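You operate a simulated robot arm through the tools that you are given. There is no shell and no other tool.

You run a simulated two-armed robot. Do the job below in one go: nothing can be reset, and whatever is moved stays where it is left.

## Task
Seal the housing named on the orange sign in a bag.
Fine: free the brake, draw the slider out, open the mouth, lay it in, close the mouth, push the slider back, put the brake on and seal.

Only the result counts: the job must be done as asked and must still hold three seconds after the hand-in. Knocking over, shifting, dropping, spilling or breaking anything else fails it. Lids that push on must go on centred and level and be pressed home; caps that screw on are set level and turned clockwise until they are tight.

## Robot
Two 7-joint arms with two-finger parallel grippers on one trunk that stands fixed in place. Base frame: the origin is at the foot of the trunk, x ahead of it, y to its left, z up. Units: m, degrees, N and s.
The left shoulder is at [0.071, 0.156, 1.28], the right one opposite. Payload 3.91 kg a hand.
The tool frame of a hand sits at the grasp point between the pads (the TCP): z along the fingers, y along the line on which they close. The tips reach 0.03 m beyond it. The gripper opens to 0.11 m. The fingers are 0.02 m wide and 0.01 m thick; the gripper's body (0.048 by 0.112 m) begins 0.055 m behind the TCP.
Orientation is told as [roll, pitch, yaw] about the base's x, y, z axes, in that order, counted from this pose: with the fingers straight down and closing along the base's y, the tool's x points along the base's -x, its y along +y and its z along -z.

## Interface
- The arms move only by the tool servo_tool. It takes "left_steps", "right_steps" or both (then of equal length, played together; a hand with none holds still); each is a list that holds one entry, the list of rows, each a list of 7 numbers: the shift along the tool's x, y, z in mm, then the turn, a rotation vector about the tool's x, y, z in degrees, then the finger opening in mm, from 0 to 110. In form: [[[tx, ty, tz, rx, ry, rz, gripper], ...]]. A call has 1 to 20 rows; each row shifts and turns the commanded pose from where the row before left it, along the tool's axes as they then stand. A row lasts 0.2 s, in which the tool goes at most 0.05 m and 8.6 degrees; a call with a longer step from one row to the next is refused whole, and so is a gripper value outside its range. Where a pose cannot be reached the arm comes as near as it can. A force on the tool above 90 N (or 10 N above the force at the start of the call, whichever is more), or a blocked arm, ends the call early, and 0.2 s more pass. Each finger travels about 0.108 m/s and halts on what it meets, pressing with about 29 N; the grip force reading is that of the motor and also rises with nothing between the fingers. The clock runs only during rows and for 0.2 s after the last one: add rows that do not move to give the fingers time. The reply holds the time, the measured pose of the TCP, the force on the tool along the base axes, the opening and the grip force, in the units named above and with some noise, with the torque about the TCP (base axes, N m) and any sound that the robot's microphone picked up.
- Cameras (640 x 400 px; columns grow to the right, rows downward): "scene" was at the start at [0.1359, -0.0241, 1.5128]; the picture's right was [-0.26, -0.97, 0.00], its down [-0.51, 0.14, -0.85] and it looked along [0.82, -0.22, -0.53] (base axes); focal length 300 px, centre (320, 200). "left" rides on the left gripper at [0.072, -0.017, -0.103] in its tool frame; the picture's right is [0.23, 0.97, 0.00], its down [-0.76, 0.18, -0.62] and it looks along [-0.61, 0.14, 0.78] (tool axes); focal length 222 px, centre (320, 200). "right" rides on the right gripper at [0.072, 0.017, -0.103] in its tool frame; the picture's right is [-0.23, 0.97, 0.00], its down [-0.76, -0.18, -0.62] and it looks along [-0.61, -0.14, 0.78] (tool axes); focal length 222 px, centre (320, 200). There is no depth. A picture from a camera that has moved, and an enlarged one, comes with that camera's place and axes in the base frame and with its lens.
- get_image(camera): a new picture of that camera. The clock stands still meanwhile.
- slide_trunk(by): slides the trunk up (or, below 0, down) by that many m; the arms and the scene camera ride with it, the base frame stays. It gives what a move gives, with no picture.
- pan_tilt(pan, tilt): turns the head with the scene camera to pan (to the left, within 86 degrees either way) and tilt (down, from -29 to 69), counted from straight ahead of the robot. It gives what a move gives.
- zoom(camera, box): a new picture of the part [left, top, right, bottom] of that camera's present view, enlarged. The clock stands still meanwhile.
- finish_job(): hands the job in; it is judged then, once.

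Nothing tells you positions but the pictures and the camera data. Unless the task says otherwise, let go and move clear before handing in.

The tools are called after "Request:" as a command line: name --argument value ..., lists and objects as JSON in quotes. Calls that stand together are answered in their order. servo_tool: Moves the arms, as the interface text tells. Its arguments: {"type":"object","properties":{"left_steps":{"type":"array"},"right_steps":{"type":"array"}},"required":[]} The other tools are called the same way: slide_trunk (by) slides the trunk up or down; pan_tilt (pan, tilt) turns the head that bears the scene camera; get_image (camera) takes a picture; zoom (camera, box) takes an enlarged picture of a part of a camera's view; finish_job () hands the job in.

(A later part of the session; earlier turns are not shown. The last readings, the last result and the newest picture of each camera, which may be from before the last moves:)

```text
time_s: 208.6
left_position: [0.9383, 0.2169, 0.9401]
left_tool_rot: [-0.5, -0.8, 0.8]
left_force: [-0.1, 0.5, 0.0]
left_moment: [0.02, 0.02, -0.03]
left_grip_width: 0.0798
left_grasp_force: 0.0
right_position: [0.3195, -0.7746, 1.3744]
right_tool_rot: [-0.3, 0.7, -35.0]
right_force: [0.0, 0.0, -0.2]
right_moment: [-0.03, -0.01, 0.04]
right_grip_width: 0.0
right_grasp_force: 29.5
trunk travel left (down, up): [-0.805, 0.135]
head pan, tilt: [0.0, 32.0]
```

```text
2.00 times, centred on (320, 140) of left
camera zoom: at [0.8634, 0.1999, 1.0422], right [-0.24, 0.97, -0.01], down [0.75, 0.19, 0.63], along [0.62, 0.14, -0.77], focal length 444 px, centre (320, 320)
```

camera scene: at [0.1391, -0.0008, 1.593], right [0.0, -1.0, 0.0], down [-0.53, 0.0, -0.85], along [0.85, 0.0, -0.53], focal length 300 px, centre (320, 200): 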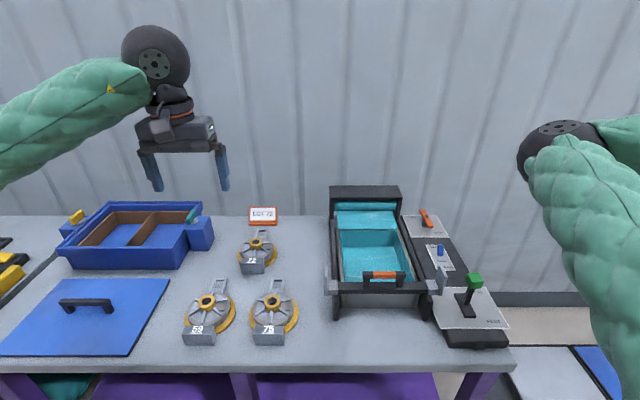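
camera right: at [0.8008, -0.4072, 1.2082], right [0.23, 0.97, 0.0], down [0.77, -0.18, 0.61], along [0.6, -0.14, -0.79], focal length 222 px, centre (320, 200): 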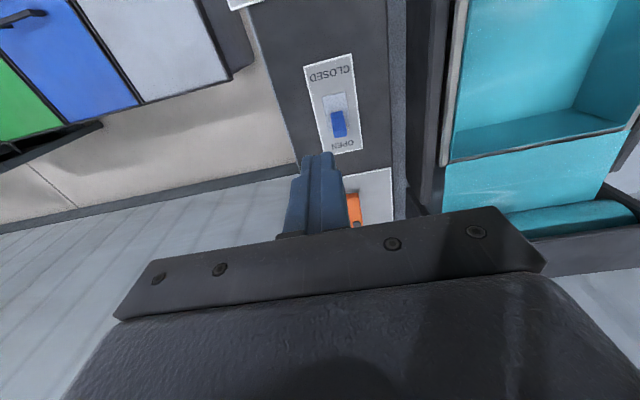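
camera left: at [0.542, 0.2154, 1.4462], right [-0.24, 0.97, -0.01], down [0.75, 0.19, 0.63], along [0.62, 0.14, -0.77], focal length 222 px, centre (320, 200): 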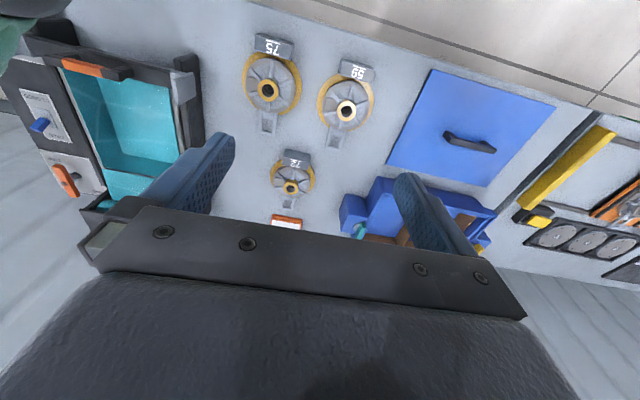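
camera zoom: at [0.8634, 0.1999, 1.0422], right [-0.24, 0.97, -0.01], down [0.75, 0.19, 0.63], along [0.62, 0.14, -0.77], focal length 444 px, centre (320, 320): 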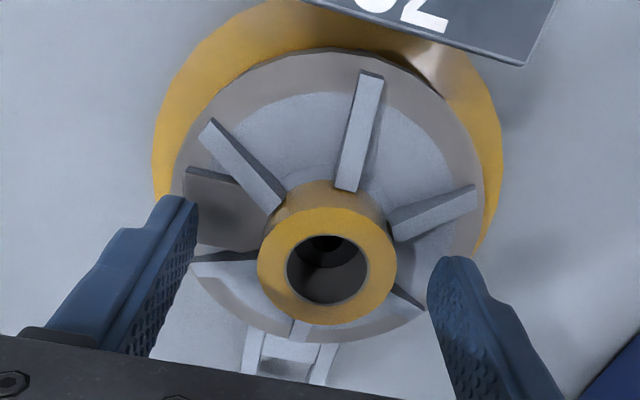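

The fingers are well placed either side of the hub. I'll go 4 mm lower and close.

Request:
servo_tool --left_steps '[[[0, 1.5, 4, 0, 0, 0, 80], [0, 0, 0, 0, 0, 0, 65], [0, 0, 0, 0, 0, 0, 52], [0, 0, 0, 0, 0, 0, 42], [0, 0, 0, 0, 0, 0, 30], [0, 0, 0, 0, 0, 0, 15], [0, 0, 0, 0, 0, 0, 0], [0, 0, 0, 0, 0, 0, 0]]]'

Request:
zoom --camera "scene" --box '[225, 190, 305, 270]'

Request:
zoom --camera "left" --box '[220, 40, 420, 240]'

```text
time_s: 210.4
left_position: [0.9392, 0.2191, 0.9348]
left_tool_rot: [-0.4, -0.8, 0.7]
left_force: [1.1, 1.3, 1.3]
left_moment: [0.33, -0.04, 0.02]
left_grip_width: 0.0436
left_grasp_force: 29.2
right_position: [0.3202, -0.7756, 1.3741]
right_tool_rot: [-0.3, 0.6, -35.0]
right_force: [-0.4, -1.0, 0.5]
right_moment: [-0.01, 0.0, 0.01]
right_grip_width: 0.0003
right_grasp_force: 29.0
trunk travel left (down, up): [-0.805, 0.135]
head pan, tilt: [0.0, 32.0]
```

```text
5.00 times, centred on (265, 230) of scene
camera zoom: at [0.1392, -0.0006, 1.5929], right [0.0, -1.0, 0.0], down [-0.53, 0.0, -0.85], along [0.85, 0.0, -0.53], focal length 1500 px, centre (595, 50)
```

zoom: 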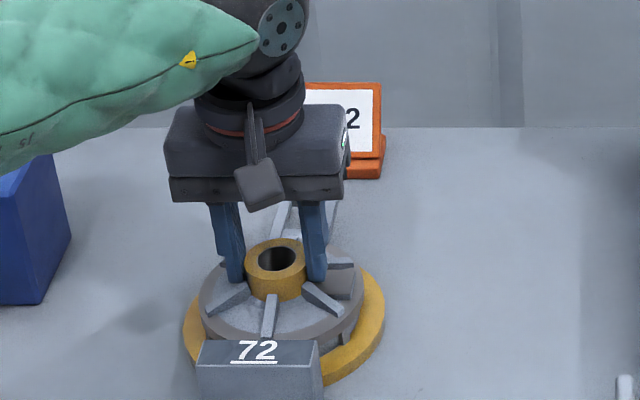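

```text
2.00 times, centred on (320, 140) of left
camera zoom: at [0.8637, 0.2017, 1.0383], right [-0.24, 0.97, -0.01], down [0.75, 0.19, 0.63], along [0.62, 0.14, -0.77], focal length 444 px, centre (320, 320)
```

zoom: 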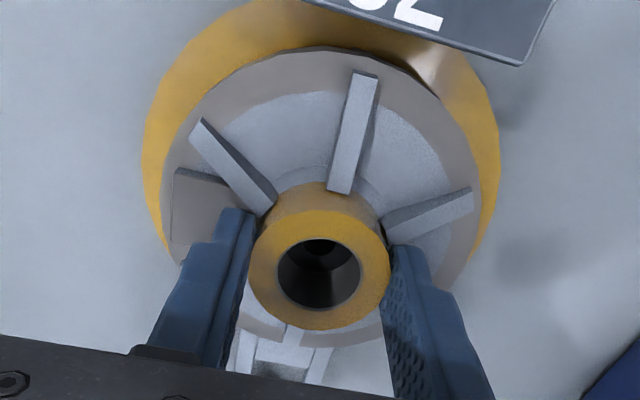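

Gripped: 43.6 mm wide with full force. I'll lift slightly to test the hold.

Request:
servo_tool --left_steps '[[[0, 0, -4, 0, 0, 0, 0], [0, 0, -8, 0, 0, 0, 0], [0, 0, -12, 0, 0, 0, 0], [0, 0, 0, 0, 0, 0, 0]]]'

Request:
zoom --camera "scene" --box '[225, 180, 305, 270]'

Request:
zoom --camera "left" --box '[220, 40, 420, 240]'

```text
time_s: 211.4
left_position: [0.9394, 0.2181, 0.9588]
left_tool_rot: [-0.3, -0.7, 0.9]
left_force: [-0.8, -0.6, -4.7]
left_moment: [-0.01, -0.05, -0.02]
left_grip_width: 0.0433
left_grasp_force: 28.5
right_position: [0.3207, -0.7759, 1.3744]
right_tool_rot: [-0.3, 0.7, -35.0]
right_force: [-0.2, -0.1, 0.3]
right_moment: [0.03, 0.03, -0.02]
right_grip_width: 0.0
right_grasp_force: 29.3
trunk travel left (down, up): [-0.805, 0.135]
head pan, tilt: [0.0, 32.0]
```

```text
4.44 times, centred on (265, 225) of scene
camera zoom: at [0.14, -0.0006, 1.5928], right [0.0, -1.0, 0.0], down [-0.53, 0.0, -0.85], along [0.85, 0.0, -0.53], focal length 1333 px, centre (564, 89)
```

zoom: 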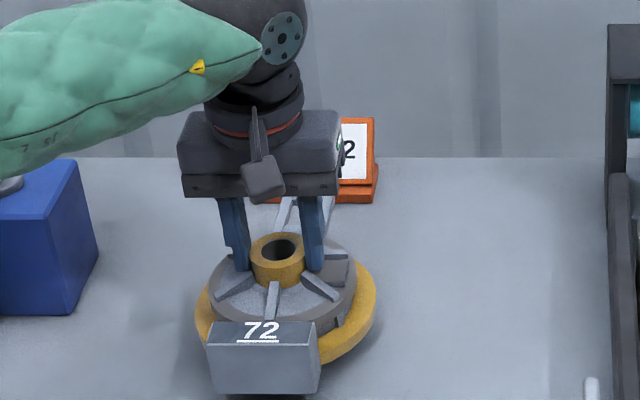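

```text
2.00 times, centred on (320, 140) of left
camera zoom: at [0.8653, 0.2015, 1.0613], right [-0.24, 0.97, -0.01], down [0.75, 0.19, 0.63], along [0.61, 0.14, -0.78], focal length 444 px, centre (320, 320)
```

zoom: 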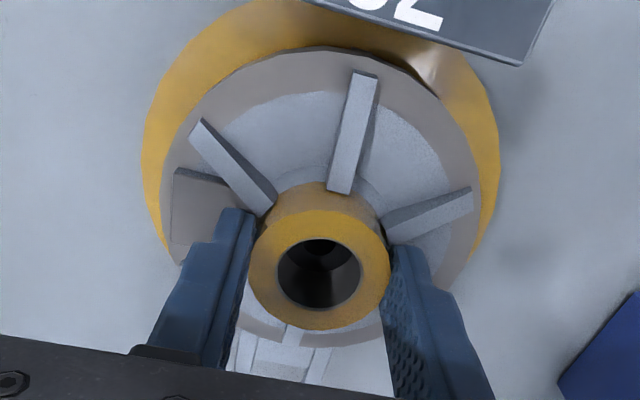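

It weighs about 0.5 kg and hangs level. I'll lift it well clear of everything.

Request:
servo_tool --left_steps '[[[0, 0, -15, 0, 0, 0, 0], [0, 0, -22, 0, 0, 0, 0], [0, 0, -25, 0, 0, 0, 0], [0, 0, -25, 0, 0, 0, 0], [0, 0, -25, 0, 0, 0, 0], [0, 0, -25, 0, 0, 0, 0], [0, 0, -25, 0, 0, 0, 0], [0, 0, -25, 0, 0, 0, 0], [0, 0, -12, 0, 0, 0, 0], [0, 0, 0, 0, 0, 0, 0]]]'

Request:
zoom --camera "scene" --box '[310, 170, 470, 330]'

Request:
get_image --camera "scene"

```text
time_s: 213.6
left_position: [0.9361, 0.2209, 1.1547]
left_tool_rot: [-0.4, -0.7, 0.8]
left_force: [0.3, 0.2, -3.5]
left_moment: [-0.02, -0.03, -0.01]
left_grip_width: 0.0435
left_grasp_force: 29.6
right_position: [0.3209, -0.7745, 1.3748]
right_tool_rot: [-0.3, 0.7, -35.0]
right_force: [-1.1, -0.2, -0.3]
right_moment: [0.0, 0.0, 0.0]
right_grip_width: 0.0002
right_grasp_force: 28.7
trunk travel left (down, up): [-0.805, 0.135]
head pan, tilt: [0.0, 32.0]
```

```text
2.50 times, centred on (390, 250) of scene
camera zoom: at [0.14, -0.0005, 1.5928], right [0.0, -1.0, 0.0], down [-0.53, 0.0, -0.85], along [0.85, 0.0, -0.53], focal length 750 px, centre (145, 75)
```

zoom: 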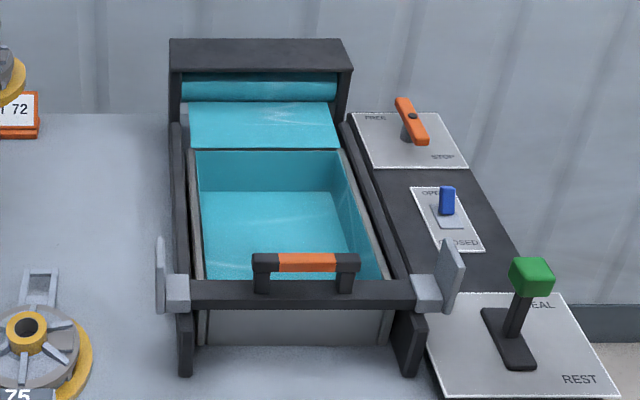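

```text
taken
camera scene: at [0.14, -0.0005, 1.5928], right [0.0, -1.0, 0.0], down [-0.53, 0.0, -0.85], along [0.85, 0.0, -0.53], focal length 300 px, centre (320, 200)
```

scene: 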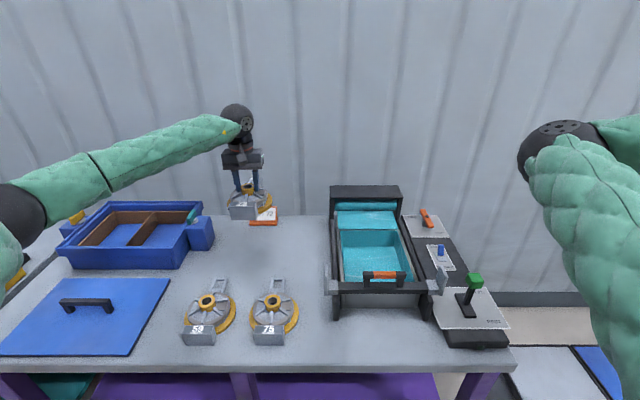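

The pocket is open from x ≈ 0.735 to 0.98 and y ≈ -0.086 to -0.265. Putting the hub at [0.836, -0.1755] leaves about 2 cm at each end and 1.5 cm at each side. I'll carry the housing across at height.

Request:
servo_tool --left_steps '[[[4, -14, 0, 0, 0, 0, 0], [7, -26, 0, 0, 0, 0, 0], [7, -28, 0, 0, 0, 0, 0], [7, -28, 0, 0, 0, 0, 0], [7, -28, 0, 0, 0, 0, 0], [7, -28, 0, 0, 0, 0, 0], [7, -28, 0, 0, 0, 0, 0], [7, -28, 0, 0, 0, 0, 0], [7, -28, 0, 0, 0, 0, 0], [7, -28, 0, 0, 0, 0, 0], [7, -28, 0, 0, 0, 0, 0], [7, -28, 0, 0, 0, 0, 0], [7, -28, 0, 0, 0, 0, 0], [7, -28, 0, 0, 0, 0, 0], [6, -20, 0, 0, 0, 0, 0], [0, 0, 0, 0, 0, 0, 0]]]'

Request:
get_image --camera "scene"

Request:
get_image --camera "left"

```text
time_s: 217.0
left_position: [0.841, -0.177, 1.1568]
left_tool_rot: [-0.4, -0.8, 0.8]
left_force: [0.1, 0.1, -4.7]
left_moment: [-0.03, -0.05, -0.01]
left_grip_width: 0.0435
left_grasp_force: 28.8
right_position: [0.3206, -0.7743, 1.3752]
right_tool_rot: [-0.2, 0.6, -35.0]
right_force: [-0.3, 0.3, -0.3]
right_moment: [-0.02, -0.02, -0.03]
right_grip_width: 0.0
right_grasp_force: 28.8
trunk travel left (down, up): [-0.805, 0.135]
head pan, tilt: [0.0, 32.0]
```

```text
taken
camera scene: at [0.1399, -0.0003, 1.5929], right [0.0, -1.0, 0.0], down [-0.53, 0.0, -0.85], along [0.85, 0.0, -0.53], focal length 300 px, centre (320, 200)
```

scene: 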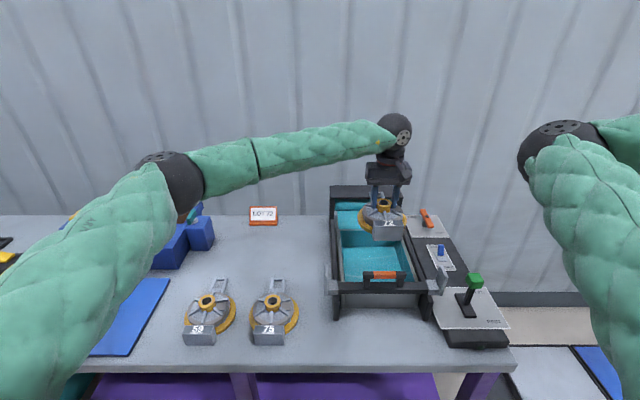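

```text
taken
camera left: at [0.7664, -0.1943, 1.2605], right [-0.24, 0.97, -0.01], down [0.75, 0.19, 0.63], along [0.62, 0.14, -0.78], focal length 222 px, centre (320, 200)
```

left: 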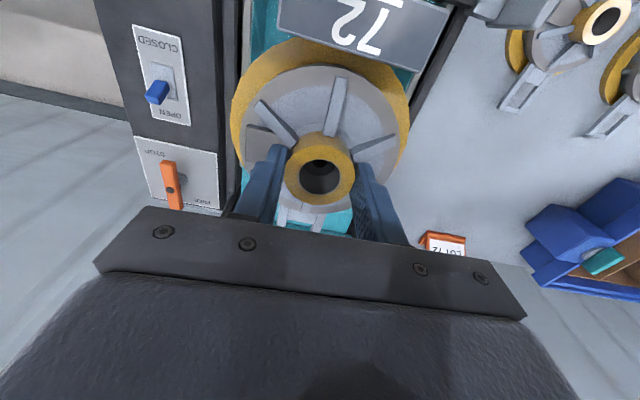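

The housing is above the pocket. I'll lower it to just above the rim and check the fit.

Request:
servo_tool --left_steps '[[[2, 0, 15, 0, 0, 0, 0], [2, 0, 22, 0, 0, 0, 0], [2, 0, 22, 0, 0, 0, 0], [0, 0, 22, 0, 0, 0, 0], [0, 0, 20, 0, 0, 0, 0], [0, 0, 15, 0, 0, 0, 0], [0, 0, 0, 0, 0, 0, 0]]]'

Request:
zoom --camera "scene" --box '[310, 170, 470, 330]'

Request:
get_image --camera "left"

```text
time_s: 218.6
left_position: [0.8366, -0.1766, 1.043]
left_tool_rot: [-0.3, -0.8, 0.8]
left_force: [0.3, -0.2, -4.2]
left_moment: [0.0, -0.04, 0.01]
left_grip_width: 0.0435
left_grasp_force: 29.1
right_position: [0.321, -0.7754, 1.3743]
right_tool_rot: [-0.3, 0.7, -35.0]
right_force: [-0.6, -0.9, 0.2]
right_moment: [-0.01, 0.0, 0.03]
right_grip_width: 0.0001
right_grasp_force: 28.9
trunk travel left (down, up): [-0.805, 0.135]
head pan, tilt: [0.0, 32.0]
```

```text
2.50 times, centred on (390, 250) of scene
camera zoom: at [0.1396, -0.001, 1.5929], right [0.0, -1.0, 0.0], down [-0.53, 0.0, -0.85], along [0.85, 0.0, -0.53], focal length 750 px, centre (145, 75)
```

zoom: 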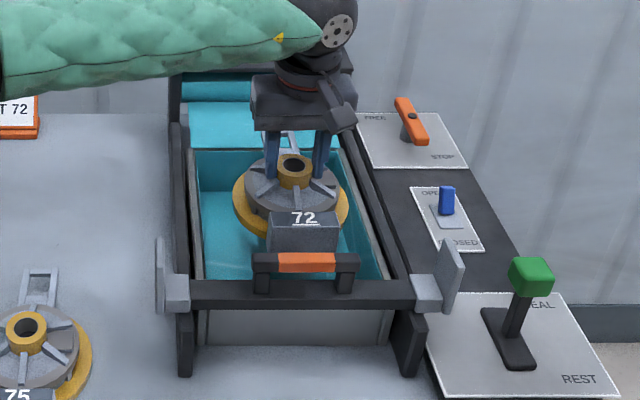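

```text
taken
camera left: at [0.7623, -0.1947, 1.1453], right [-0.24, 0.97, -0.01], down [0.75, 0.19, 0.63], along [0.62, 0.14, -0.77], focal length 222 px, centre (320, 200)
```

left: 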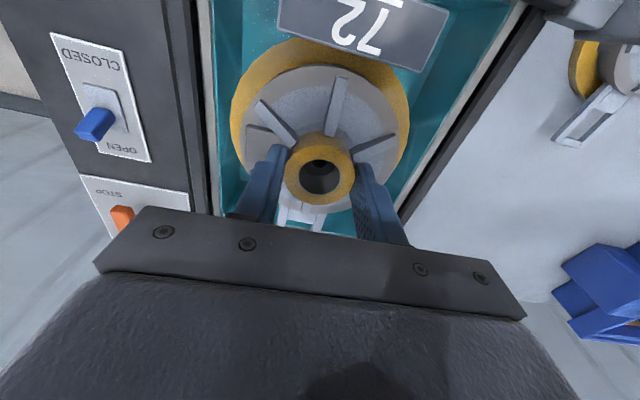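

Request:
zoom --camera "left" --box '[190, 0, 510, 240]'

Request:
zoom --camera "scene" --box '[345, 200, 425, 290]'

```text
1.67 times, centred on (350, 120) of left
camera zoom: at [0.7623, -0.1947, 1.1453], right [-0.24, 0.97, -0.01], down [0.75, 0.19, 0.63], along [0.62, 0.14, -0.77], focal length 370 px, centre (270, 333)
```

zoom: 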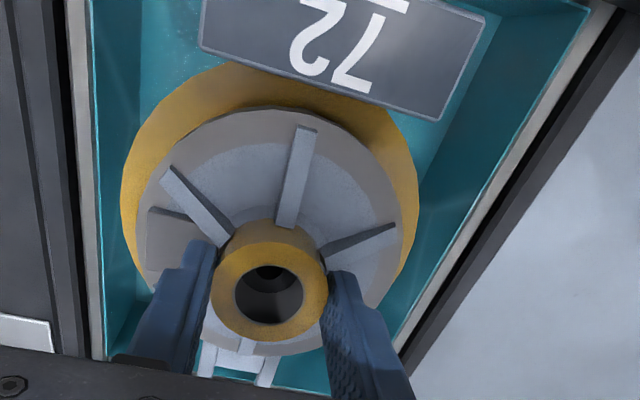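

```text
4.44 times, centred on (385, 245) of scene
camera zoom: at [0.1396, -0.001, 1.5929], right [0.0, -1.0, 0.0], down [-0.53, 0.0, -0.85], along [0.85, 0.0, -0.53], focal length 1333 px, centre (31, 0)
```

zoom: 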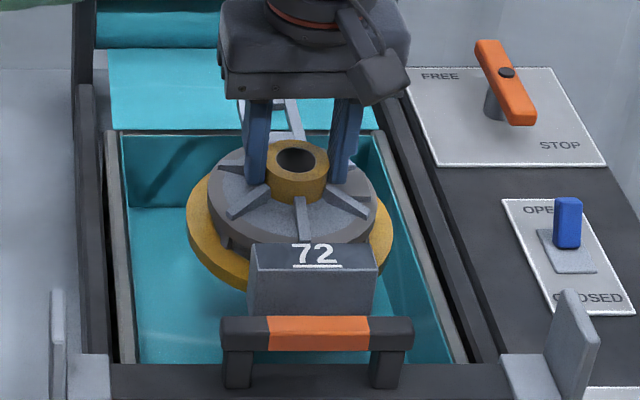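

Relative to the tray the housing sits a few millimetres toward the right, with good clearance on all sides. I'll shift 7 mm left and lower it into the pocket, slowly near the floor.

Request:
servo_tool --left_steps '[[[0, 7, 8, 0, 0, 0, 0], [0, 0, 15, 0, 0, 0, 0], [0, 0, 15, 0, 0, 0, 0], [0, 0, 15, 0, 0, 0, 0], [0, 0, 15, 0, 0, 0, 0], [0, 0, 10, 0, 0, 0, 0], [0, 0, 5, 0, 0, 0, 0], [0, 0, 0, 0, 0, 0, 0]]]'

Request:
zoom --camera "scene" --box '[345, 200, 425, 290]'

Request:
zoom --camera "left" --box '[190, 0, 510, 240]'

```text
time_s: 220.4
left_position: [0.8372, -0.1701, 0.9599]
left_tool_rot: [-0.4, -0.8, 0.7]
left_force: [0.0, 0.0, -4.3]
left_moment: [0.02, -0.08, 0.01]
left_grip_width: 0.0431
left_grasp_force: 28.9
right_position: [0.3215, -0.7753, 1.3737]
right_tool_rot: [-0.2, 0.6, -34.9]
right_force: [-0.1, 0.1, 0.1]
right_moment: [-0.01, 0.04, 0.04]
right_grip_width: 0.0001
right_grasp_force: 29.1
trunk travel left (down, up): [-0.805, 0.135]
head pan, tilt: [0.0, 32.0]
```

```text
4.44 times, centred on (385, 245) of scene
camera zoom: at [0.1397, -0.0011, 1.5929], right [0.0, -1.0, 0.0], down [-0.53, 0.0, -0.85], along [0.85, 0.0, -0.53], focal length 1333 px, centre (31, 0)
```

zoom: 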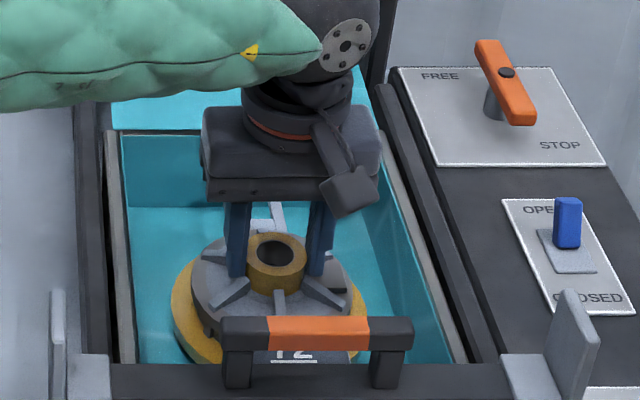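

```text
1.67 times, centred on (350, 120) of left
camera zoom: at [0.7625, -0.189, 1.0616], right [-0.24, 0.97, -0.01], down [0.75, 0.19, 0.63], along [0.62, 0.15, -0.77], focal length 370 px, centre (270, 333)
```

zoom: 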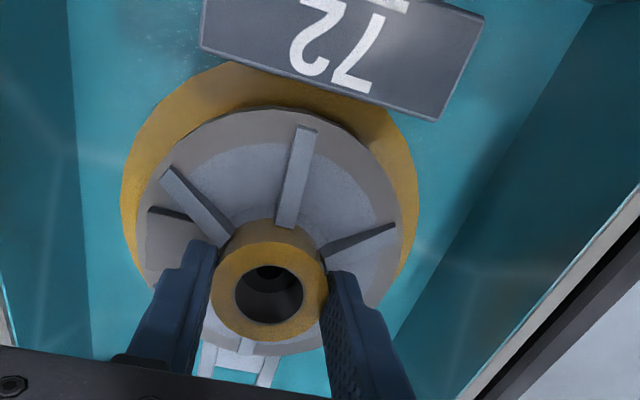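

Centred inside the pocket. I'll go down the last millimetres to the floor.

Request:
servo_tool --left_steps '[[[0, 0, 3, 0, 0, 0, 0], [0, 0, 3, 0, 0, 0, 0], [0, 0, 2, 0, 0, 0, 0], [0, 0, 0, 0, 0, 0, 0]]]'

Request:
servo_tool --left_steps '[[[0, 0, 2, 0, 0, 0, 0], [0, 0, 2, 0, 0, 0, 0], [0, 0, 0, 0, 0, 0, 0]]]'

Request:
servo_tool --left_steps '[[[0, 0, 2, 0, 0, 0, 0], [0, 0, 0, 0, 0, 0, 0]]]'

```text
time_s: 221.4
left_position: [0.8383, -0.1706, 0.9508]
left_tool_rot: [-0.4, -0.8, 0.8]
left_force: [0.1, -0.2, -5.3]
left_moment: [-0.01, -0.06, -0.01]
left_grip_width: 0.0434
left_grasp_force: 28.5
right_position: [0.3204, -0.7754, 1.3745]
right_tool_rot: [-0.4, 0.7, -35.1]
right_force: [0.1, 0.8, -0.2]
right_moment: [0.02, 0.0, 0.02]
right_grip_width: 0.0002
right_grasp_force: 28.5
trunk travel left (down, up): [-0.805, 0.135]
head pan, tilt: [0.0, 32.0]
```

```text
time_s: 222.2
left_position: [0.8374, -0.1721, 0.9483]
left_tool_rot: [-0.4, -0.8, 0.8]
left_force: [0.1, -0.6, -5.0]
left_moment: [0.01, -0.05, -0.02]
left_grip_width: 0.0433
left_grasp_force: 29.0
right_position: [0.3214, -0.7761, 1.3753]
right_tool_rot: [-0.3, 0.8, -35.0]
right_force: [-0.6, 0.0, -0.4]
right_moment: [-0.04, -0.01, 0.01]
right_grip_width: 0.0003
right_grasp_force: 29.2
trunk travel left (down, up): [-0.805, 0.135]
head pan, tilt: [0.0, 32.0]
```

```text
time_s: 222.8
left_position: [0.8395, -0.1718, 0.9466]
left_tool_rot: [-0.5, -0.8, 0.9]
left_force: [1.7, -0.9, 3.8]
left_moment: [0.46, 0.02, -0.06]
left_grip_width: 0.0435
left_grasp_force: 28.5
right_position: [0.32, -0.7755, 1.3735]
right_tool_rot: [-0.2, 0.8, -35.0]
right_force: [-0.1, 0.1, 0.5]
right_moment: [0.01, 0.03, -0.01]
right_grip_width: 0.0
right_grasp_force: 29.2
trunk travel left (down, up): [-0.805, 0.135]
head pan, tilt: [0.0, 32.0]
```

Touched down. I'll open the fingers gently and lift straight out.

Request:
servo_tool --left_steps '[[[0, 0, 0, 0, 0, 0, 46], [0, 0, 0, 0, 0, 0, 52], [0, 0, 0, 0, 0, 0, 65], [0, 0, 0, 0, 0, 0, 75], [0, 0, -10, 0, 0, 0, 75], [0, 0, -20, 0, 0, 0, 75], [0, 0, -30, 0, 0, 0, 75], [0, 0, -35, 0, 0, 0, 75], [0, 0, -35, 0, 0, 0, 75], [0, 0, -35, 0, 0, 0, 75], [0, 0, 0, 0, 0, 0, 75]]]'

Request:
zoom --camera "scene" --box '[310, 170, 470, 330]'

Request:
get_image --camera "left"

```text
time_s: 225.2
left_position: [0.8361, -0.1693, 1.1127]
left_tool_rot: [-0.4, -0.7, 0.7]
left_force: [0.4, -0.6, 0.3]
left_moment: [-0.03, 0.0, -0.02]
left_grip_width: 0.0754
left_grasp_force: 0.0
right_position: [0.3206, -0.775, 1.3741]
right_tool_rot: [-0.3, 0.8, -34.9]
right_force: [0.5, 0.3, -0.3]
right_moment: [0.02, 0.03, 0.0]
right_grip_width: 0.0
right_grasp_force: 28.9
trunk travel left (down, up): [-0.805, 0.135]
head pan, tilt: [0.0, 32.0]
```

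```text
2.50 times, centred on (390, 250) of scene
camera zoom: at [0.1398, -0.0009, 1.5929], right [0.0, -1.0, 0.0], down [-0.53, 0.0, -0.85], along [0.85, 0.0, -0.53], focal length 750 px, centre (145, 75)
```

zoom: 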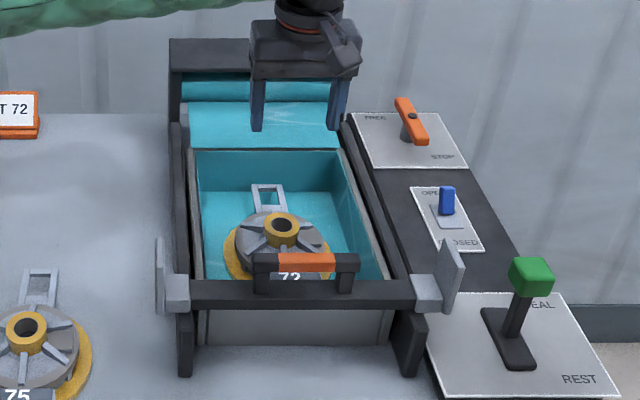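

```text
taken
camera left: at [0.7607, -0.1876, 1.216], right [-0.24, 0.97, -0.01], down [0.75, 0.19, 0.63], along [0.61, 0.14, -0.78], focal length 222 px, centre (320, 200)
```

left: 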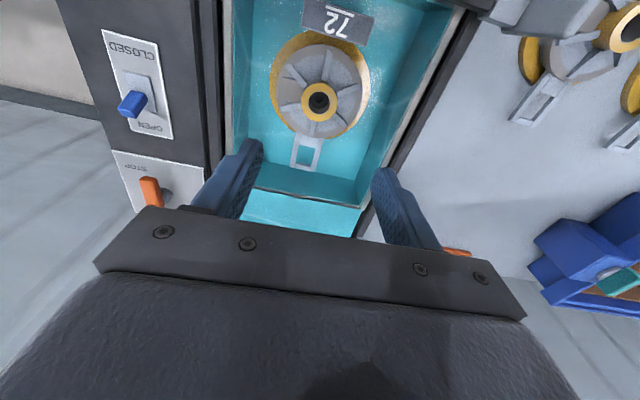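

Housing 72 lies flat in the film pocket, clear of the walls and slider. I'll move the left arm back to the left, out of the way.

Request:
servo_tool --left_steps '[[[0, 15, -15, 0, 0, 0, 75], [4, 30, -10, 0, 0, 0, 90], [6, 32, -5, 0, 0, 0, 110], [8, 32, 0, 0, 0, 0, 110], [10, 32, 0, 0, 0, 0, 110], [10, 32, 0, 0, 0, 0, 110], [10, 32, 0, 0, 0, 0, 110], [10, 32, 0, 0, 0, 0, 110], [10, 32, 0, 0, 0, 0, 110], [12, 32, 0, 0, 0, 0, 110], [12, 32, 0, 0, 0, 0, 110], [12, 32, 0, 0, 0, 0, 110], [12, 32, 0, 0, 0, 0, 110], [12, 25, 0, 0, 0, 0, 110], [0, 0, 0, 0, 0, 0, 110]]]'

Request:
servo_tool --right_steps '[[[-5, 14, 0, 0, 0, -1.2, 0], [-9, 27, 0, 0, 0, -2.5, 0], [-10, 27, 0, 0, 0, -2.5, 0], [-12, 26, 0, 0, 0, -2.5, 0], [-13, 26, 0, 0, 0, -2.5, 0], [-14, 25, 0, 0, 0, -2.5, 0], [-15, 25, 0, 0, 0, -2.5, 0], [-16, 24, 0, 0, 0, -2.5, 0], [-17, 23, 0, 0, 0, -2.5, 0], [-18, 22, 0, 0, 0, -2.5, 0], [-19, 21, 0, 0, 0, -2.5, 0], [-19, 20, 0, 0, 0, -2.5, 0], [-20, 19, 0, 0, 0, -2.5, 0], [-20, 18, 0, 0, 0, -2.5, 0], [-20, 17, 0, 0, 0, -1.3, 0], [0, 0, 0, 0, 0, 0, 0]]]'

Request:
pan_tilt --pan -25 --tilt 28

Request:
get_image --camera "scene"

```text
time_s: 228.4
left_position: [0.702, 0.2513, 1.1377]
left_tool_rot: [-0.3, -0.8, 0.8]
left_force: [0.4, -0.2, 0.4]
left_moment: [0.04, -0.01, 0.0]
left_grip_width: 0.1099
left_grasp_force: 0.0
right_position: [0.3212, -0.7763, 1.3741]
right_tool_rot: [-0.2, 0.7, -35.0]
right_force: [0.0, 0.1, -0.1]
right_moment: [0.03, -0.01, -0.05]
right_grip_width: 0.0002
right_grasp_force: 28.9
trunk travel left (down, up): [-0.805, 0.135]
head pan, tilt: [0.0, 32.0]
```

```text
time_s: 231.8
left_position: [0.7022, 0.2498, 1.1369]
left_tool_rot: [-0.4, -0.9, 0.8]
left_force: [-0.4, -1.4, -0.1]
left_moment: [0.03, -0.01, 0.0]
left_grip_width: 0.11
left_grasp_force: 0.0
right_position: [0.645, -0.5278, 1.3717]
right_tool_rot: [0.2, 0.7, 0.0]
right_force: [0.1, 0.3, -0.1]
right_moment: [0.0, -0.01, 0.0]
right_grip_width: 0.0001
right_grasp_force: 28.8
trunk travel left (down, up): [-0.805, 0.135]
head pan, tilt: [0.0, 32.0]
```

```text
time_s: 232.7
left_position: [0.7009, 0.2506, 1.1367]
left_tool_rot: [-0.4, -0.8, 0.7]
left_force: [-0.3, -0.2, 0.7]
left_moment: [0.01, -0.03, -0.01]
left_grip_width: 0.1103
left_grasp_force: 0.0
right_position: [0.6451, -0.5269, 1.3714]
right_tool_rot: [0.1, 0.7, 0.0]
right_force: [0.6, -0.1, 0.0]
right_moment: [-0.01, 0.01, 0.0]
right_grip_width: 0.0
right_grasp_force: 28.5
trunk travel left (down, up): [-0.805, 0.135]
head pan, tilt: [-25.0, 28.0]
```

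```text
taken
camera scene: at [0.1325, -0.0387, 1.5992], right [-0.42, -0.91, 0.0], down [-0.43, 0.2, -0.88], along [0.8, -0.37, -0.47], focal length 300 px, centre (320, 200)
```

scene: 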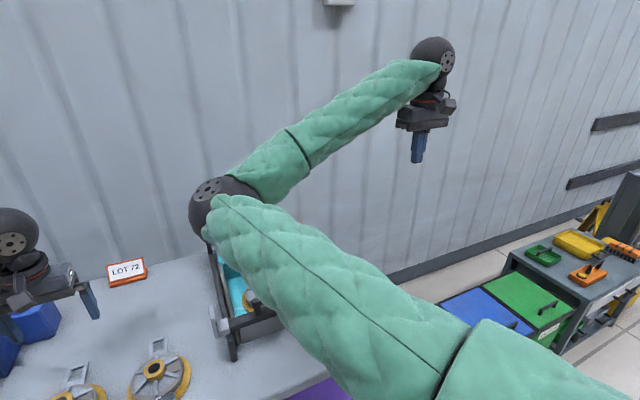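

Now the right hand goes to the far side of the toggle to pull it back to CLOSED. I'll tilt it slightly forward so the arm stays bent, and approach from above.

Request:
servo_tool --right_steps '[[[0, 0, 0, 0, -6.7, 0, 0], [0, 0, 0, 0, -6.7, 0, 0], [0, 0, 0, 0, -6.7, 0, 0], [-10, 6, 20, 0, 0, 0, 0], [-18, 12, 34, 0, 0, 0, 0], [-18, 12, 34, 0, 0, 0, 0], [-18, 12, 34, 0, 0, 0, 0], [-18, 12, 34, 0, 0, 0, 0], [-18, 12, 34, 0, 0, 0, 0], [-18, 12, 34, 0, 0, 0, 0], [-18, 12, 30, 0, 0, 0, 0], [-18, 12, 25, 0, 0, 0, 0], [-12, 10, 15, 0, 0, 0, 0], [0, 0, 0, 0, 0, 0, 0]]]'

Request:
get_image --camera "right"

Request:
get_image --camera "scene"

```text
time_s: 235.7
left_position: [0.7011, 0.2502, 1.1366]
left_tool_rot: [-0.4, -0.8, 0.9]
left_force: [0.1, 0.1, -0.4]
left_moment: [-0.01, -0.02, 0.0]
left_grip_width: 0.1099
left_grasp_force: 0.1
right_position: [0.9017, -0.4179, 1.1509]
right_tool_rot: [0.1, -19.4, -0.2]
right_force: [-0.4, 0.4, -1.1]
right_moment: [-0.01, 0.02, -0.02]
right_grip_width: 0.0001
right_grasp_force: 28.6
trunk travel left (down, up): [-0.805, 0.135]
head pan, tilt: [-25.0, 28.0]
```

```text
taken
camera right: at [0.7992, -0.401, 1.2237], right [0.22, 0.97, 0.08], down [0.51, -0.18, 0.84], along [0.83, -0.14, -0.54], focal length 222 px, centre (320, 200)
```

right: 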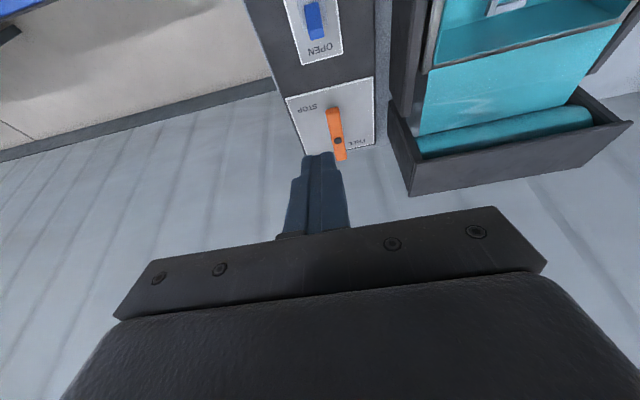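

```text
taken
camera scene: at [0.132, -0.039, 1.5993], right [-0.42, -0.91, 0.0], down [-0.43, 0.2, -0.88], along [0.8, -0.37, -0.47], focal length 300 px, centre (320, 200)
```

scene: 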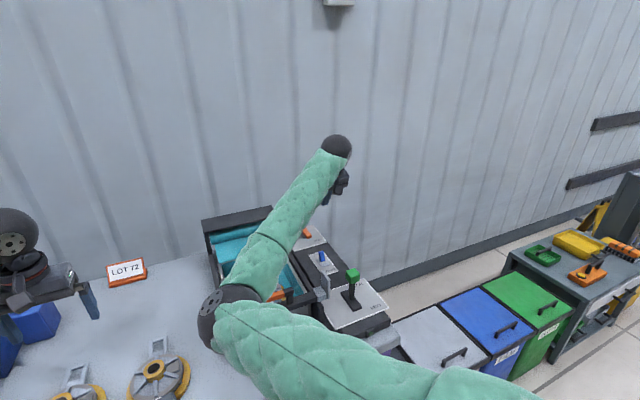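

Request:
zoom --camera "right" --box '[270, 0, 390, 90]'

Request:
zoom --camera "scene" --box '[290, 220, 400, 330]'

```text
4.44 times, centred on (330, 45) of right
camera zoom: at [0.7992, -0.401, 1.2237], right [0.22, 0.97, 0.08], down [0.51, -0.18, 0.84], along [0.83, -0.14, -0.54], focal length 987 px, centre (276, 889)
```

zoom: 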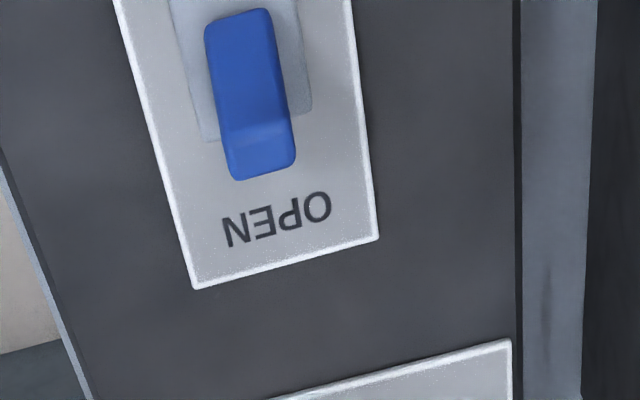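

```text
3.64 times, centred on (345, 275) of scene
camera zoom: at [0.132, -0.039, 1.5993], right [-0.42, -0.91, 0.0], down [-0.43, 0.2, -0.88], along [0.8, -0.37, -0.47], focal length 1091 px, centre (229, -73)
```

zoom: 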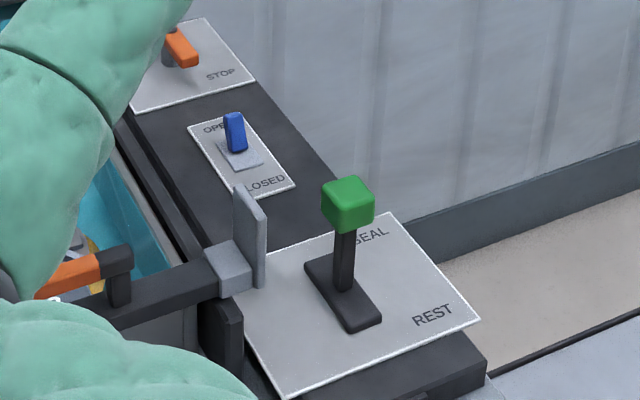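

The toggle tip is at about [0.913, -0.4075]. I'll lower the fingertips behind it, on the far side.

Request:
servo_tool --right_steps '[[[1, 1.3, 27, 0, 0, 0, 0], [1, 1.3, 27, 0, 0, 0, 0], [2, 1.3, 27, 0, 0, 0, 0], [4, 1.3, 27, 0, 0, 0, 0], [4, 1.3, 27, 0, 0, 0, 0], [5, 1.3, 27, 0, 0, 0, 0], [5, 1.3, 27, 0, 0, 0, 0], [5, 1.3, 27, 0, 0, 0, 0], [0, 0, 0, 0, 0, 0, 0]]]'

Request:
get_image --camera "right"

Request:
zoom --camera "scene" --box '[260, 200, 400, 330]'

```text
time_s: 237.7
left_position: [0.7016, 0.2506, 1.1379]
left_tool_rot: [-0.4, -0.8, 0.8]
left_force: [-0.2, -0.8, 0.1]
left_moment: [-0.03, 0.0, 0.0]
left_grip_width: 0.11
left_grasp_force: 0.1
right_position: [0.9466, -0.4039, 0.9382]
right_tool_rot: [0.2, -19.4, -0.2]
right_force: [-0.7, 0.0, 0.2]
right_moment: [0.0, 0.0, 0.01]
right_grip_width: 0.0003
right_grasp_force: 28.5
trunk travel left (down, up): [-0.805, 0.135]
head pan, tilt: [-25.0, 28.0]
```

```text
taken
camera right: at [0.8438, -0.3885, 1.0114], right [0.21, 0.97, 0.08], down [0.51, -0.18, 0.84], along [0.83, -0.14, -0.54], focal length 222 px, centre (320, 200)
```

right: 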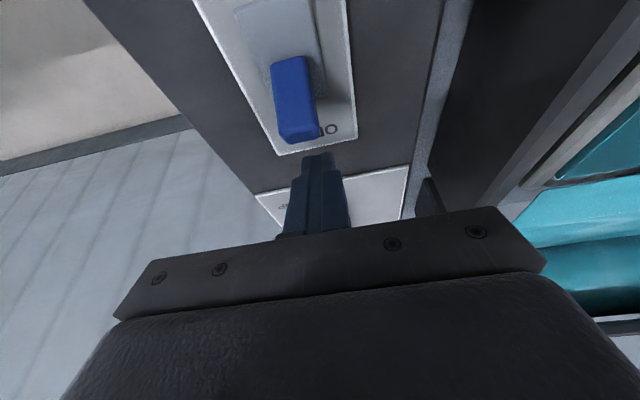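

```text
3.08 times, centred on (330, 265) of scene
camera zoom: at [0.132, -0.0388, 1.5993], right [-0.42, -0.91, 0.0], down [-0.43, 0.2, -0.88], along [0.8, -0.37, -0.47], focal length 923 px, centre (289, 0)
```

zoom: 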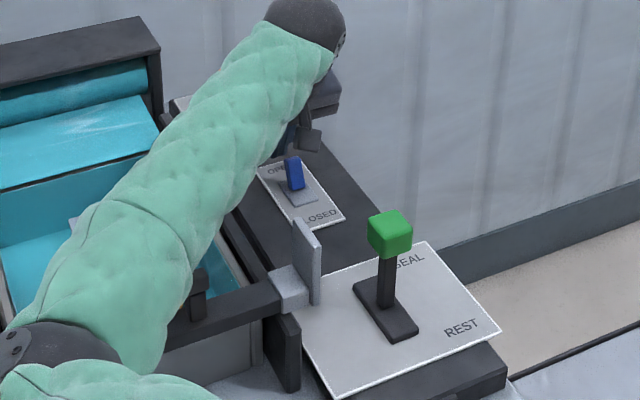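

The fingertips are behind the toggle. I'll draw it back toward CLOSED in small steps.

Request:
servo_tool --right_steps '[[[4.7, -1, -1.7, 0, 0, 0, 0], [4.7, -1, -1.7, 0, 0, 0, 0], [4.7, -1, -1.7, 0, 0, 0, 0], [4.7, 0, -1.7, 0, 0, 0, 0], [4.7, 0, -1.7, 0, 0, 0, 0], [4.7, 0, -1.7, 0, 0, 0, 0], [4.7, 0, -1.7, 0, 0, 0, 0]]]'

Request:
servo_tool --right_steps '[[[3.8, 0, -1.4, 0, 0, 0, 0], [3.8, 0, -1.4, 0, 0, 0, 0]]]'

Request:
zoom --camera "scene" --box '[200, 200, 400, 330]'

Request:
get_image --camera "right"

```text
time_s: 239.3
left_position: [0.7022, 0.2506, 1.1379]
left_tool_rot: [-0.4, -0.9, 0.9]
left_force: [0.1, 0.2, 0.7]
left_moment: [-0.04, 0.01, -0.01]
left_grip_width: 0.1097
left_grasp_force: 0.1
right_position: [0.9167, -0.4149, 0.9479]
right_tool_rot: [0.0, -20.1, -0.4]
right_force: [1.8, -0.6, 0.4]
right_moment: [0.01, 0.01, 0.0]
right_grip_width: 0.0
right_grasp_force: 28.8
trunk travel left (down, up): [-0.805, 0.135]
head pan, tilt: [-25.0, 28.0]
```

```text
time_s: 239.9
left_position: [0.7021, 0.2509, 1.1372]
left_tool_rot: [-0.4, -0.9, 0.8]
left_force: [0.3, -0.6, 0.1]
left_moment: [-0.01, 0.02, -0.01]
left_grip_width: 0.1099
left_grasp_force: 0.0
right_position: [0.9105, -0.4205, 0.9541]
right_tool_rot: [-0.1, -20.5, -0.7]
right_force: [1.5, 0.3, 1.8]
right_moment: [0.01, 0.01, 0.0]
right_grip_width: 0.0
right_grasp_force: 28.2
trunk travel left (down, up): [-0.805, 0.135]
head pan, tilt: [-25.0, 28.0]
```

```text
3.08 times, centred on (300, 265) of scene
camera zoom: at [0.1322, -0.0388, 1.5993], right [-0.42, -0.91, 0.0], down [-0.43, 0.2, -0.88], along [0.8, -0.37, -0.47], focal length 923 px, centre (382, 0)
```

zoom: 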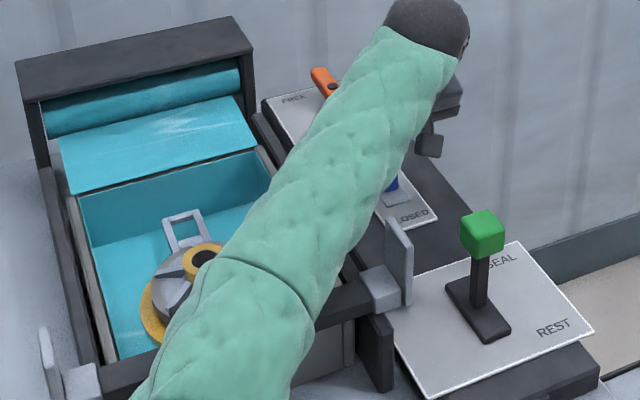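

```text
taken
camera right: at [0.8065, -0.4029, 1.026], right [0.23, 0.97, 0.08], down [0.49, -0.18, 0.85], along [0.84, -0.15, -0.52], focal length 222 px, centre (320, 200)
```

right: 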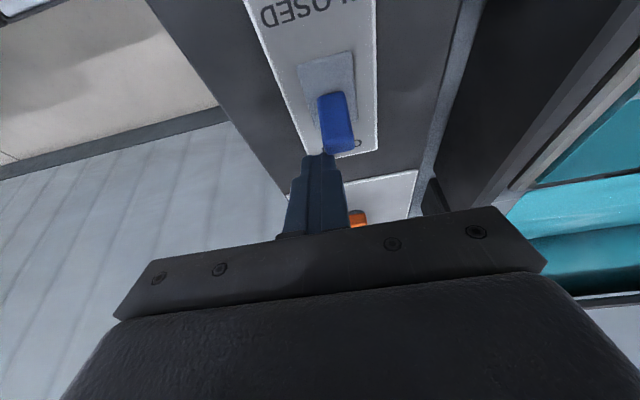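

The hand is drifting up and sideways, so the forearm is probably touching the slider's handle below it. I'll lift the hand, raise the trunk for more elbow clearance, and try again.

Request:
servo_tool --right_steps '[[[-6, 5, -15, 0, 0, 0, 0], [-5, 5, -30, 0, 0, 0, 0], [0, 2, -30, 0, 0, 0, 0], [0, 0, -30, 0, 0, 0, 0], [0, 0, 0, 0, 0, 0, 0]]]'

Request:
slide_trunk --by 0.13

Request:
get_image --camera "scene"

Request:
get_image --camera "left"

```text
time_s: 241.3
left_position: [0.7016, 0.2504, 1.1371]
left_tool_rot: [-0.5, -0.8, 0.8]
left_force: [0.5, -0.3, 0.0]
left_moment: [0.0, 0.0, 0.0]
left_grip_width: 0.11
left_grasp_force: 0.0
right_position: [0.8836, -0.4161, 1.0605]
right_tool_rot: [-0.4, -20.7, -1.1]
right_force: [-0.2, -0.2, 0.5]
right_moment: [0.02, 0.0, -0.02]
right_grip_width: 0.0
right_grasp_force: 29.0
trunk travel left (down, up): [-0.805, 0.135]
head pan, tilt: [-25.0, 28.0]
stopped in row 5 (right hand): the arm was blocked; the commanded pose is now the measured one
```

```text
time_s: 242.9
left_position: [0.7012, 0.251, 1.2668]
left_tool_rot: [-0.4, -0.8, 0.8]
left_force: [1.0, -0.2, 0.5]
left_moment: [-0.03, 0.03, 0.02]
left_grip_width: 0.11
left_grasp_force: 0.0
right_position: [0.8829, -0.4143, 1.1897]
right_tool_rot: [-0.4, -20.6, -1.1]
right_force: [0.7, 0.2, 0.0]
right_moment: [0.01, -0.02, 0.02]
right_grip_width: 0.0
right_grasp_force: 29.6
trunk travel left (down, up): [-0.935, 0.005]
head pan, tilt: [-25.0, 28.0]
```

```text
taken
camera scene: at [0.1327, -0.0388, 1.7291], right [-0.42, -0.91, 0.0], down [-0.43, 0.2, -0.88], along [0.8, -0.37, -0.47], focal length 300 px, centre (320, 200)
```

scene: 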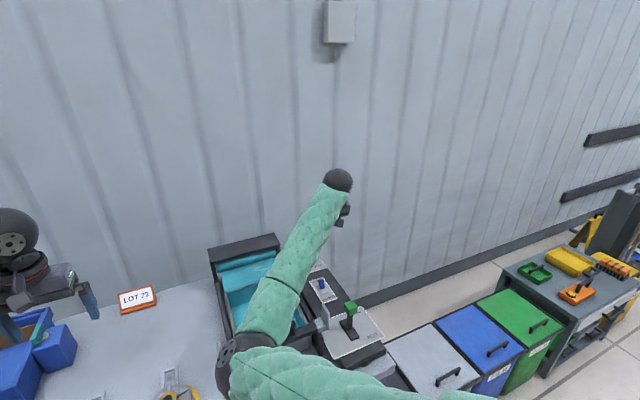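

```text
taken
camera left: at [0.6272, 0.2329, 1.3694], right [-0.24, 0.97, -0.01], down [0.75, 0.19, 0.63], along [0.62, 0.14, -0.77], focal length 222 px, centre (320, 200)
```

left: 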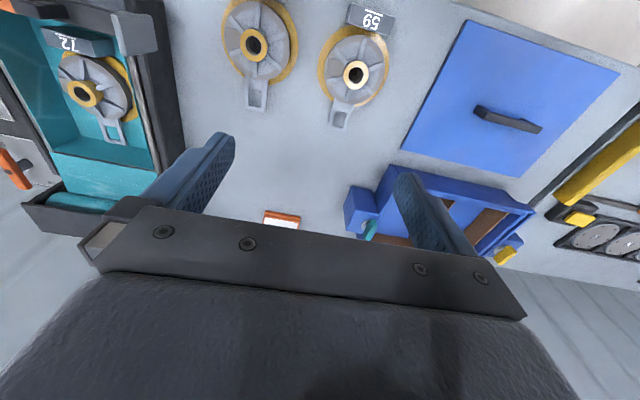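

The block came from a joint limit when the hand tilts and sits close in. With the hand vertical the wrist is further out, where it worked before. I'll go back to the earlier trunk height and set the hand vertical, over the far side of the toggle.

Request:
slide_trunk --by -0.1

Request:
servo_tool --right_steps '[[[-20, 3, -5, 0, 6.9, 0, 0], [-20, 2, -3, 0, 6.9, 0, 0], [-20, 2, 0, 0, 6.9, 0, 0], [-4, 0, 0, 0, 0, 1.1, 0], [0, 0, 0, 0, 0, 0, 0]]]'

Request:
get_image --camera "right"

Request:
get_image --camera "scene"

```text
time_s: 244.2
left_position: [0.7021, 0.2513, 1.1667]
left_tool_rot: [-0.5, -0.8, 0.8]
left_force: [-0.1, 0.1, 0.3]
left_moment: [0.02, -0.01, -0.01]
left_grip_width: 0.1101
left_grasp_force: 0.1
right_position: [0.8819, -0.4155, 1.0899]
right_tool_rot: [-0.4, -20.7, -1.1]
right_force: [0.3, -0.3, 0.6]
right_moment: [0.02, -0.02, -0.03]
right_grip_width: 0.0
right_grasp_force: 29.7
trunk travel left (down, up): [-0.835, 0.105]
head pan, tilt: [-25.0, 28.0]
```

```text
time_s: 245.4
left_position: [0.7018, 0.2499, 1.1681]
left_tool_rot: [-0.3, -0.8, 0.9]
left_force: [0.7, -0.4, 0.0]
left_moment: [-0.01, 0.01, -0.03]
left_grip_width: 0.11
left_grasp_force: 0.0
right_position: [0.9434, -0.4058, 1.1108]
right_tool_rot: [-0.2, 0.2, -2.2]
right_force: [0.9, 0.3, -1.3]
right_moment: [0.0, 0.0, 0.02]
right_grip_width: 0.0
right_grasp_force: 28.8
trunk travel left (down, up): [-0.835, 0.105]
head pan, tilt: [-25.0, 28.0]
```

```text
taken
camera right: at [0.8715, -0.3868, 1.2142], right [0.26, 0.96, 0.0], down [0.76, -0.2, 0.62], along [0.6, -0.17, -0.78], focal length 222 px, centre (320, 200)
```

right: 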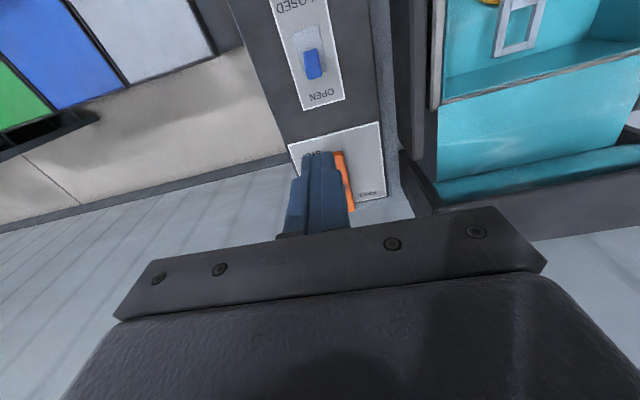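

```text
taken
camera scene: at [0.1322, -0.0393, 1.6293], right [-0.42, -0.91, 0.0], down [-0.43, 0.2, -0.88], along [0.8, -0.37, -0.47], focal length 300 px, centre (320, 200)
```

scene: 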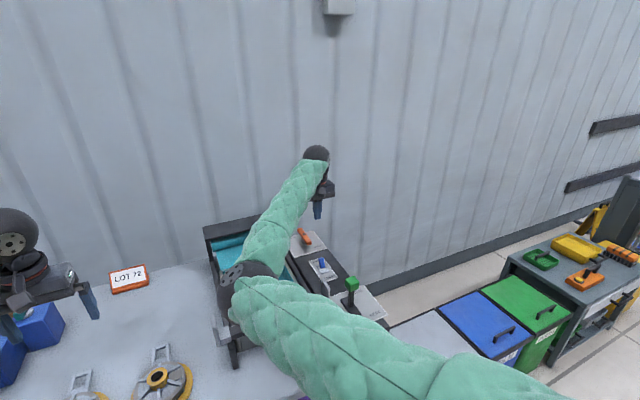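

Request:
servo_tool --right_steps '[[[-0.5, 0, 28, 0, 0, 0, 0], [-0.5, 0, 28, 0, 0, 0, 0], [-0.5, 0, 28, 0, 0, 0, 0], [-0.5, 0, 28, 0, 0, 0, 0], [0, 0, 28, 0, 0, 0, 0], [0, 0, 26, 0, 0, 0, 0], [0, 0, 0, 0, 0, 0, 0]]]'

Request:
servo_tool --right_steps '[[[6, 0, 0, 0, 0, 0, 0], [6, 0, 0, 0, 0, 0, 0], [5, 0, 0, 0, 0, 0, 0], [5, 0, 0, 0, 0, 0, 0]]]'

Request:
get_image --camera "right"

Request:
zoom --camera "scene" --box '[200, 190, 400, 330]'

```text
time_s: 247.0
left_position: [0.7026, 0.2513, 1.1669]
left_tool_rot: [-0.4, -0.8, 0.7]
left_force: [0.3, -0.1, -0.2]
left_moment: [0.0, 0.03, 0.04]
left_grip_width: 0.1102
left_grasp_force: 0.0
right_position: [0.9454, -0.4074, 0.9458]
right_tool_rot: [-0.2, 0.1, -2.2]
right_force: [-0.5, -0.1, -0.7]
right_moment: [-0.01, 0.0, 0.01]
right_grip_width: 0.0
right_grasp_force: 29.2
trunk travel left (down, up): [-0.835, 0.105]
head pan, tilt: [-25.0, 28.0]
```

```text
time_s: 248.0
left_position: [0.7017, 0.2511, 1.1676]
left_tool_rot: [-0.4, -0.8, 0.8]
left_force: [0.3, -0.1, -0.1]
left_moment: [0.02, -0.03, 0.01]
left_grip_width: 0.11
left_grasp_force: 0.0
right_position: [0.9235, -0.4072, 0.9456]
right_tool_rot: [-0.3, 0.0, -2.1]
right_force: [0.8, 0.0, 0.8]
right_moment: [-0.03, -0.02, 0.02]
right_grip_width: 0.0001
right_grasp_force: 28.9
trunk travel left (down, up): [-0.835, 0.105]
head pan, tilt: [-25.0, 28.0]
```

```text
taken
camera right: at [0.8514, -0.3879, 1.049], right [0.26, 0.96, -0.01], down [0.75, -0.2, 0.62], along [0.6, -0.17, -0.78], focal length 222 px, centre (320, 200)
```

right: 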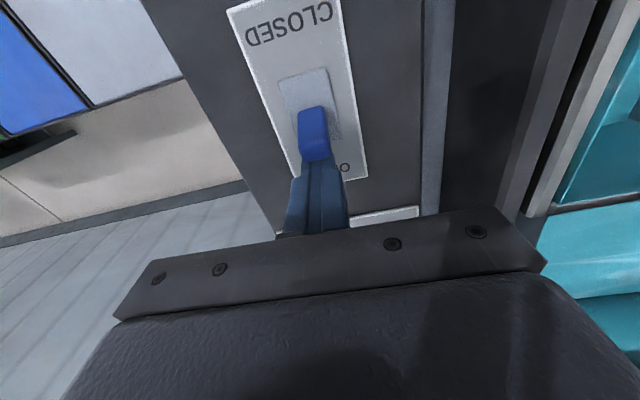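

```text
2.86 times, centred on (300, 260) of scene
camera zoom: at [0.1322, -0.0385, 1.6293], right [-0.42, -0.91, 0.0], down [-0.43, 0.2, -0.88], along [0.8, -0.37, -0.47], focal length 857 px, centre (377, 29)
```

zoom: 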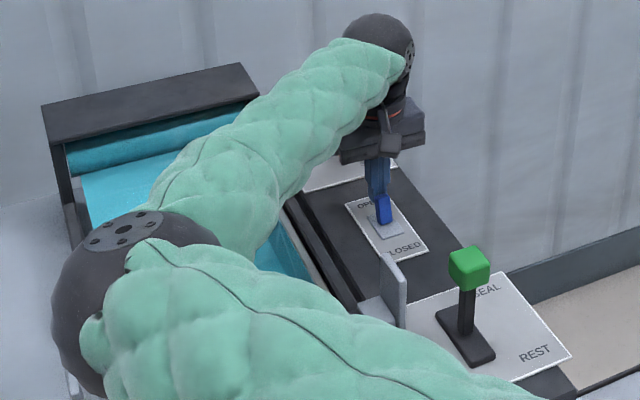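

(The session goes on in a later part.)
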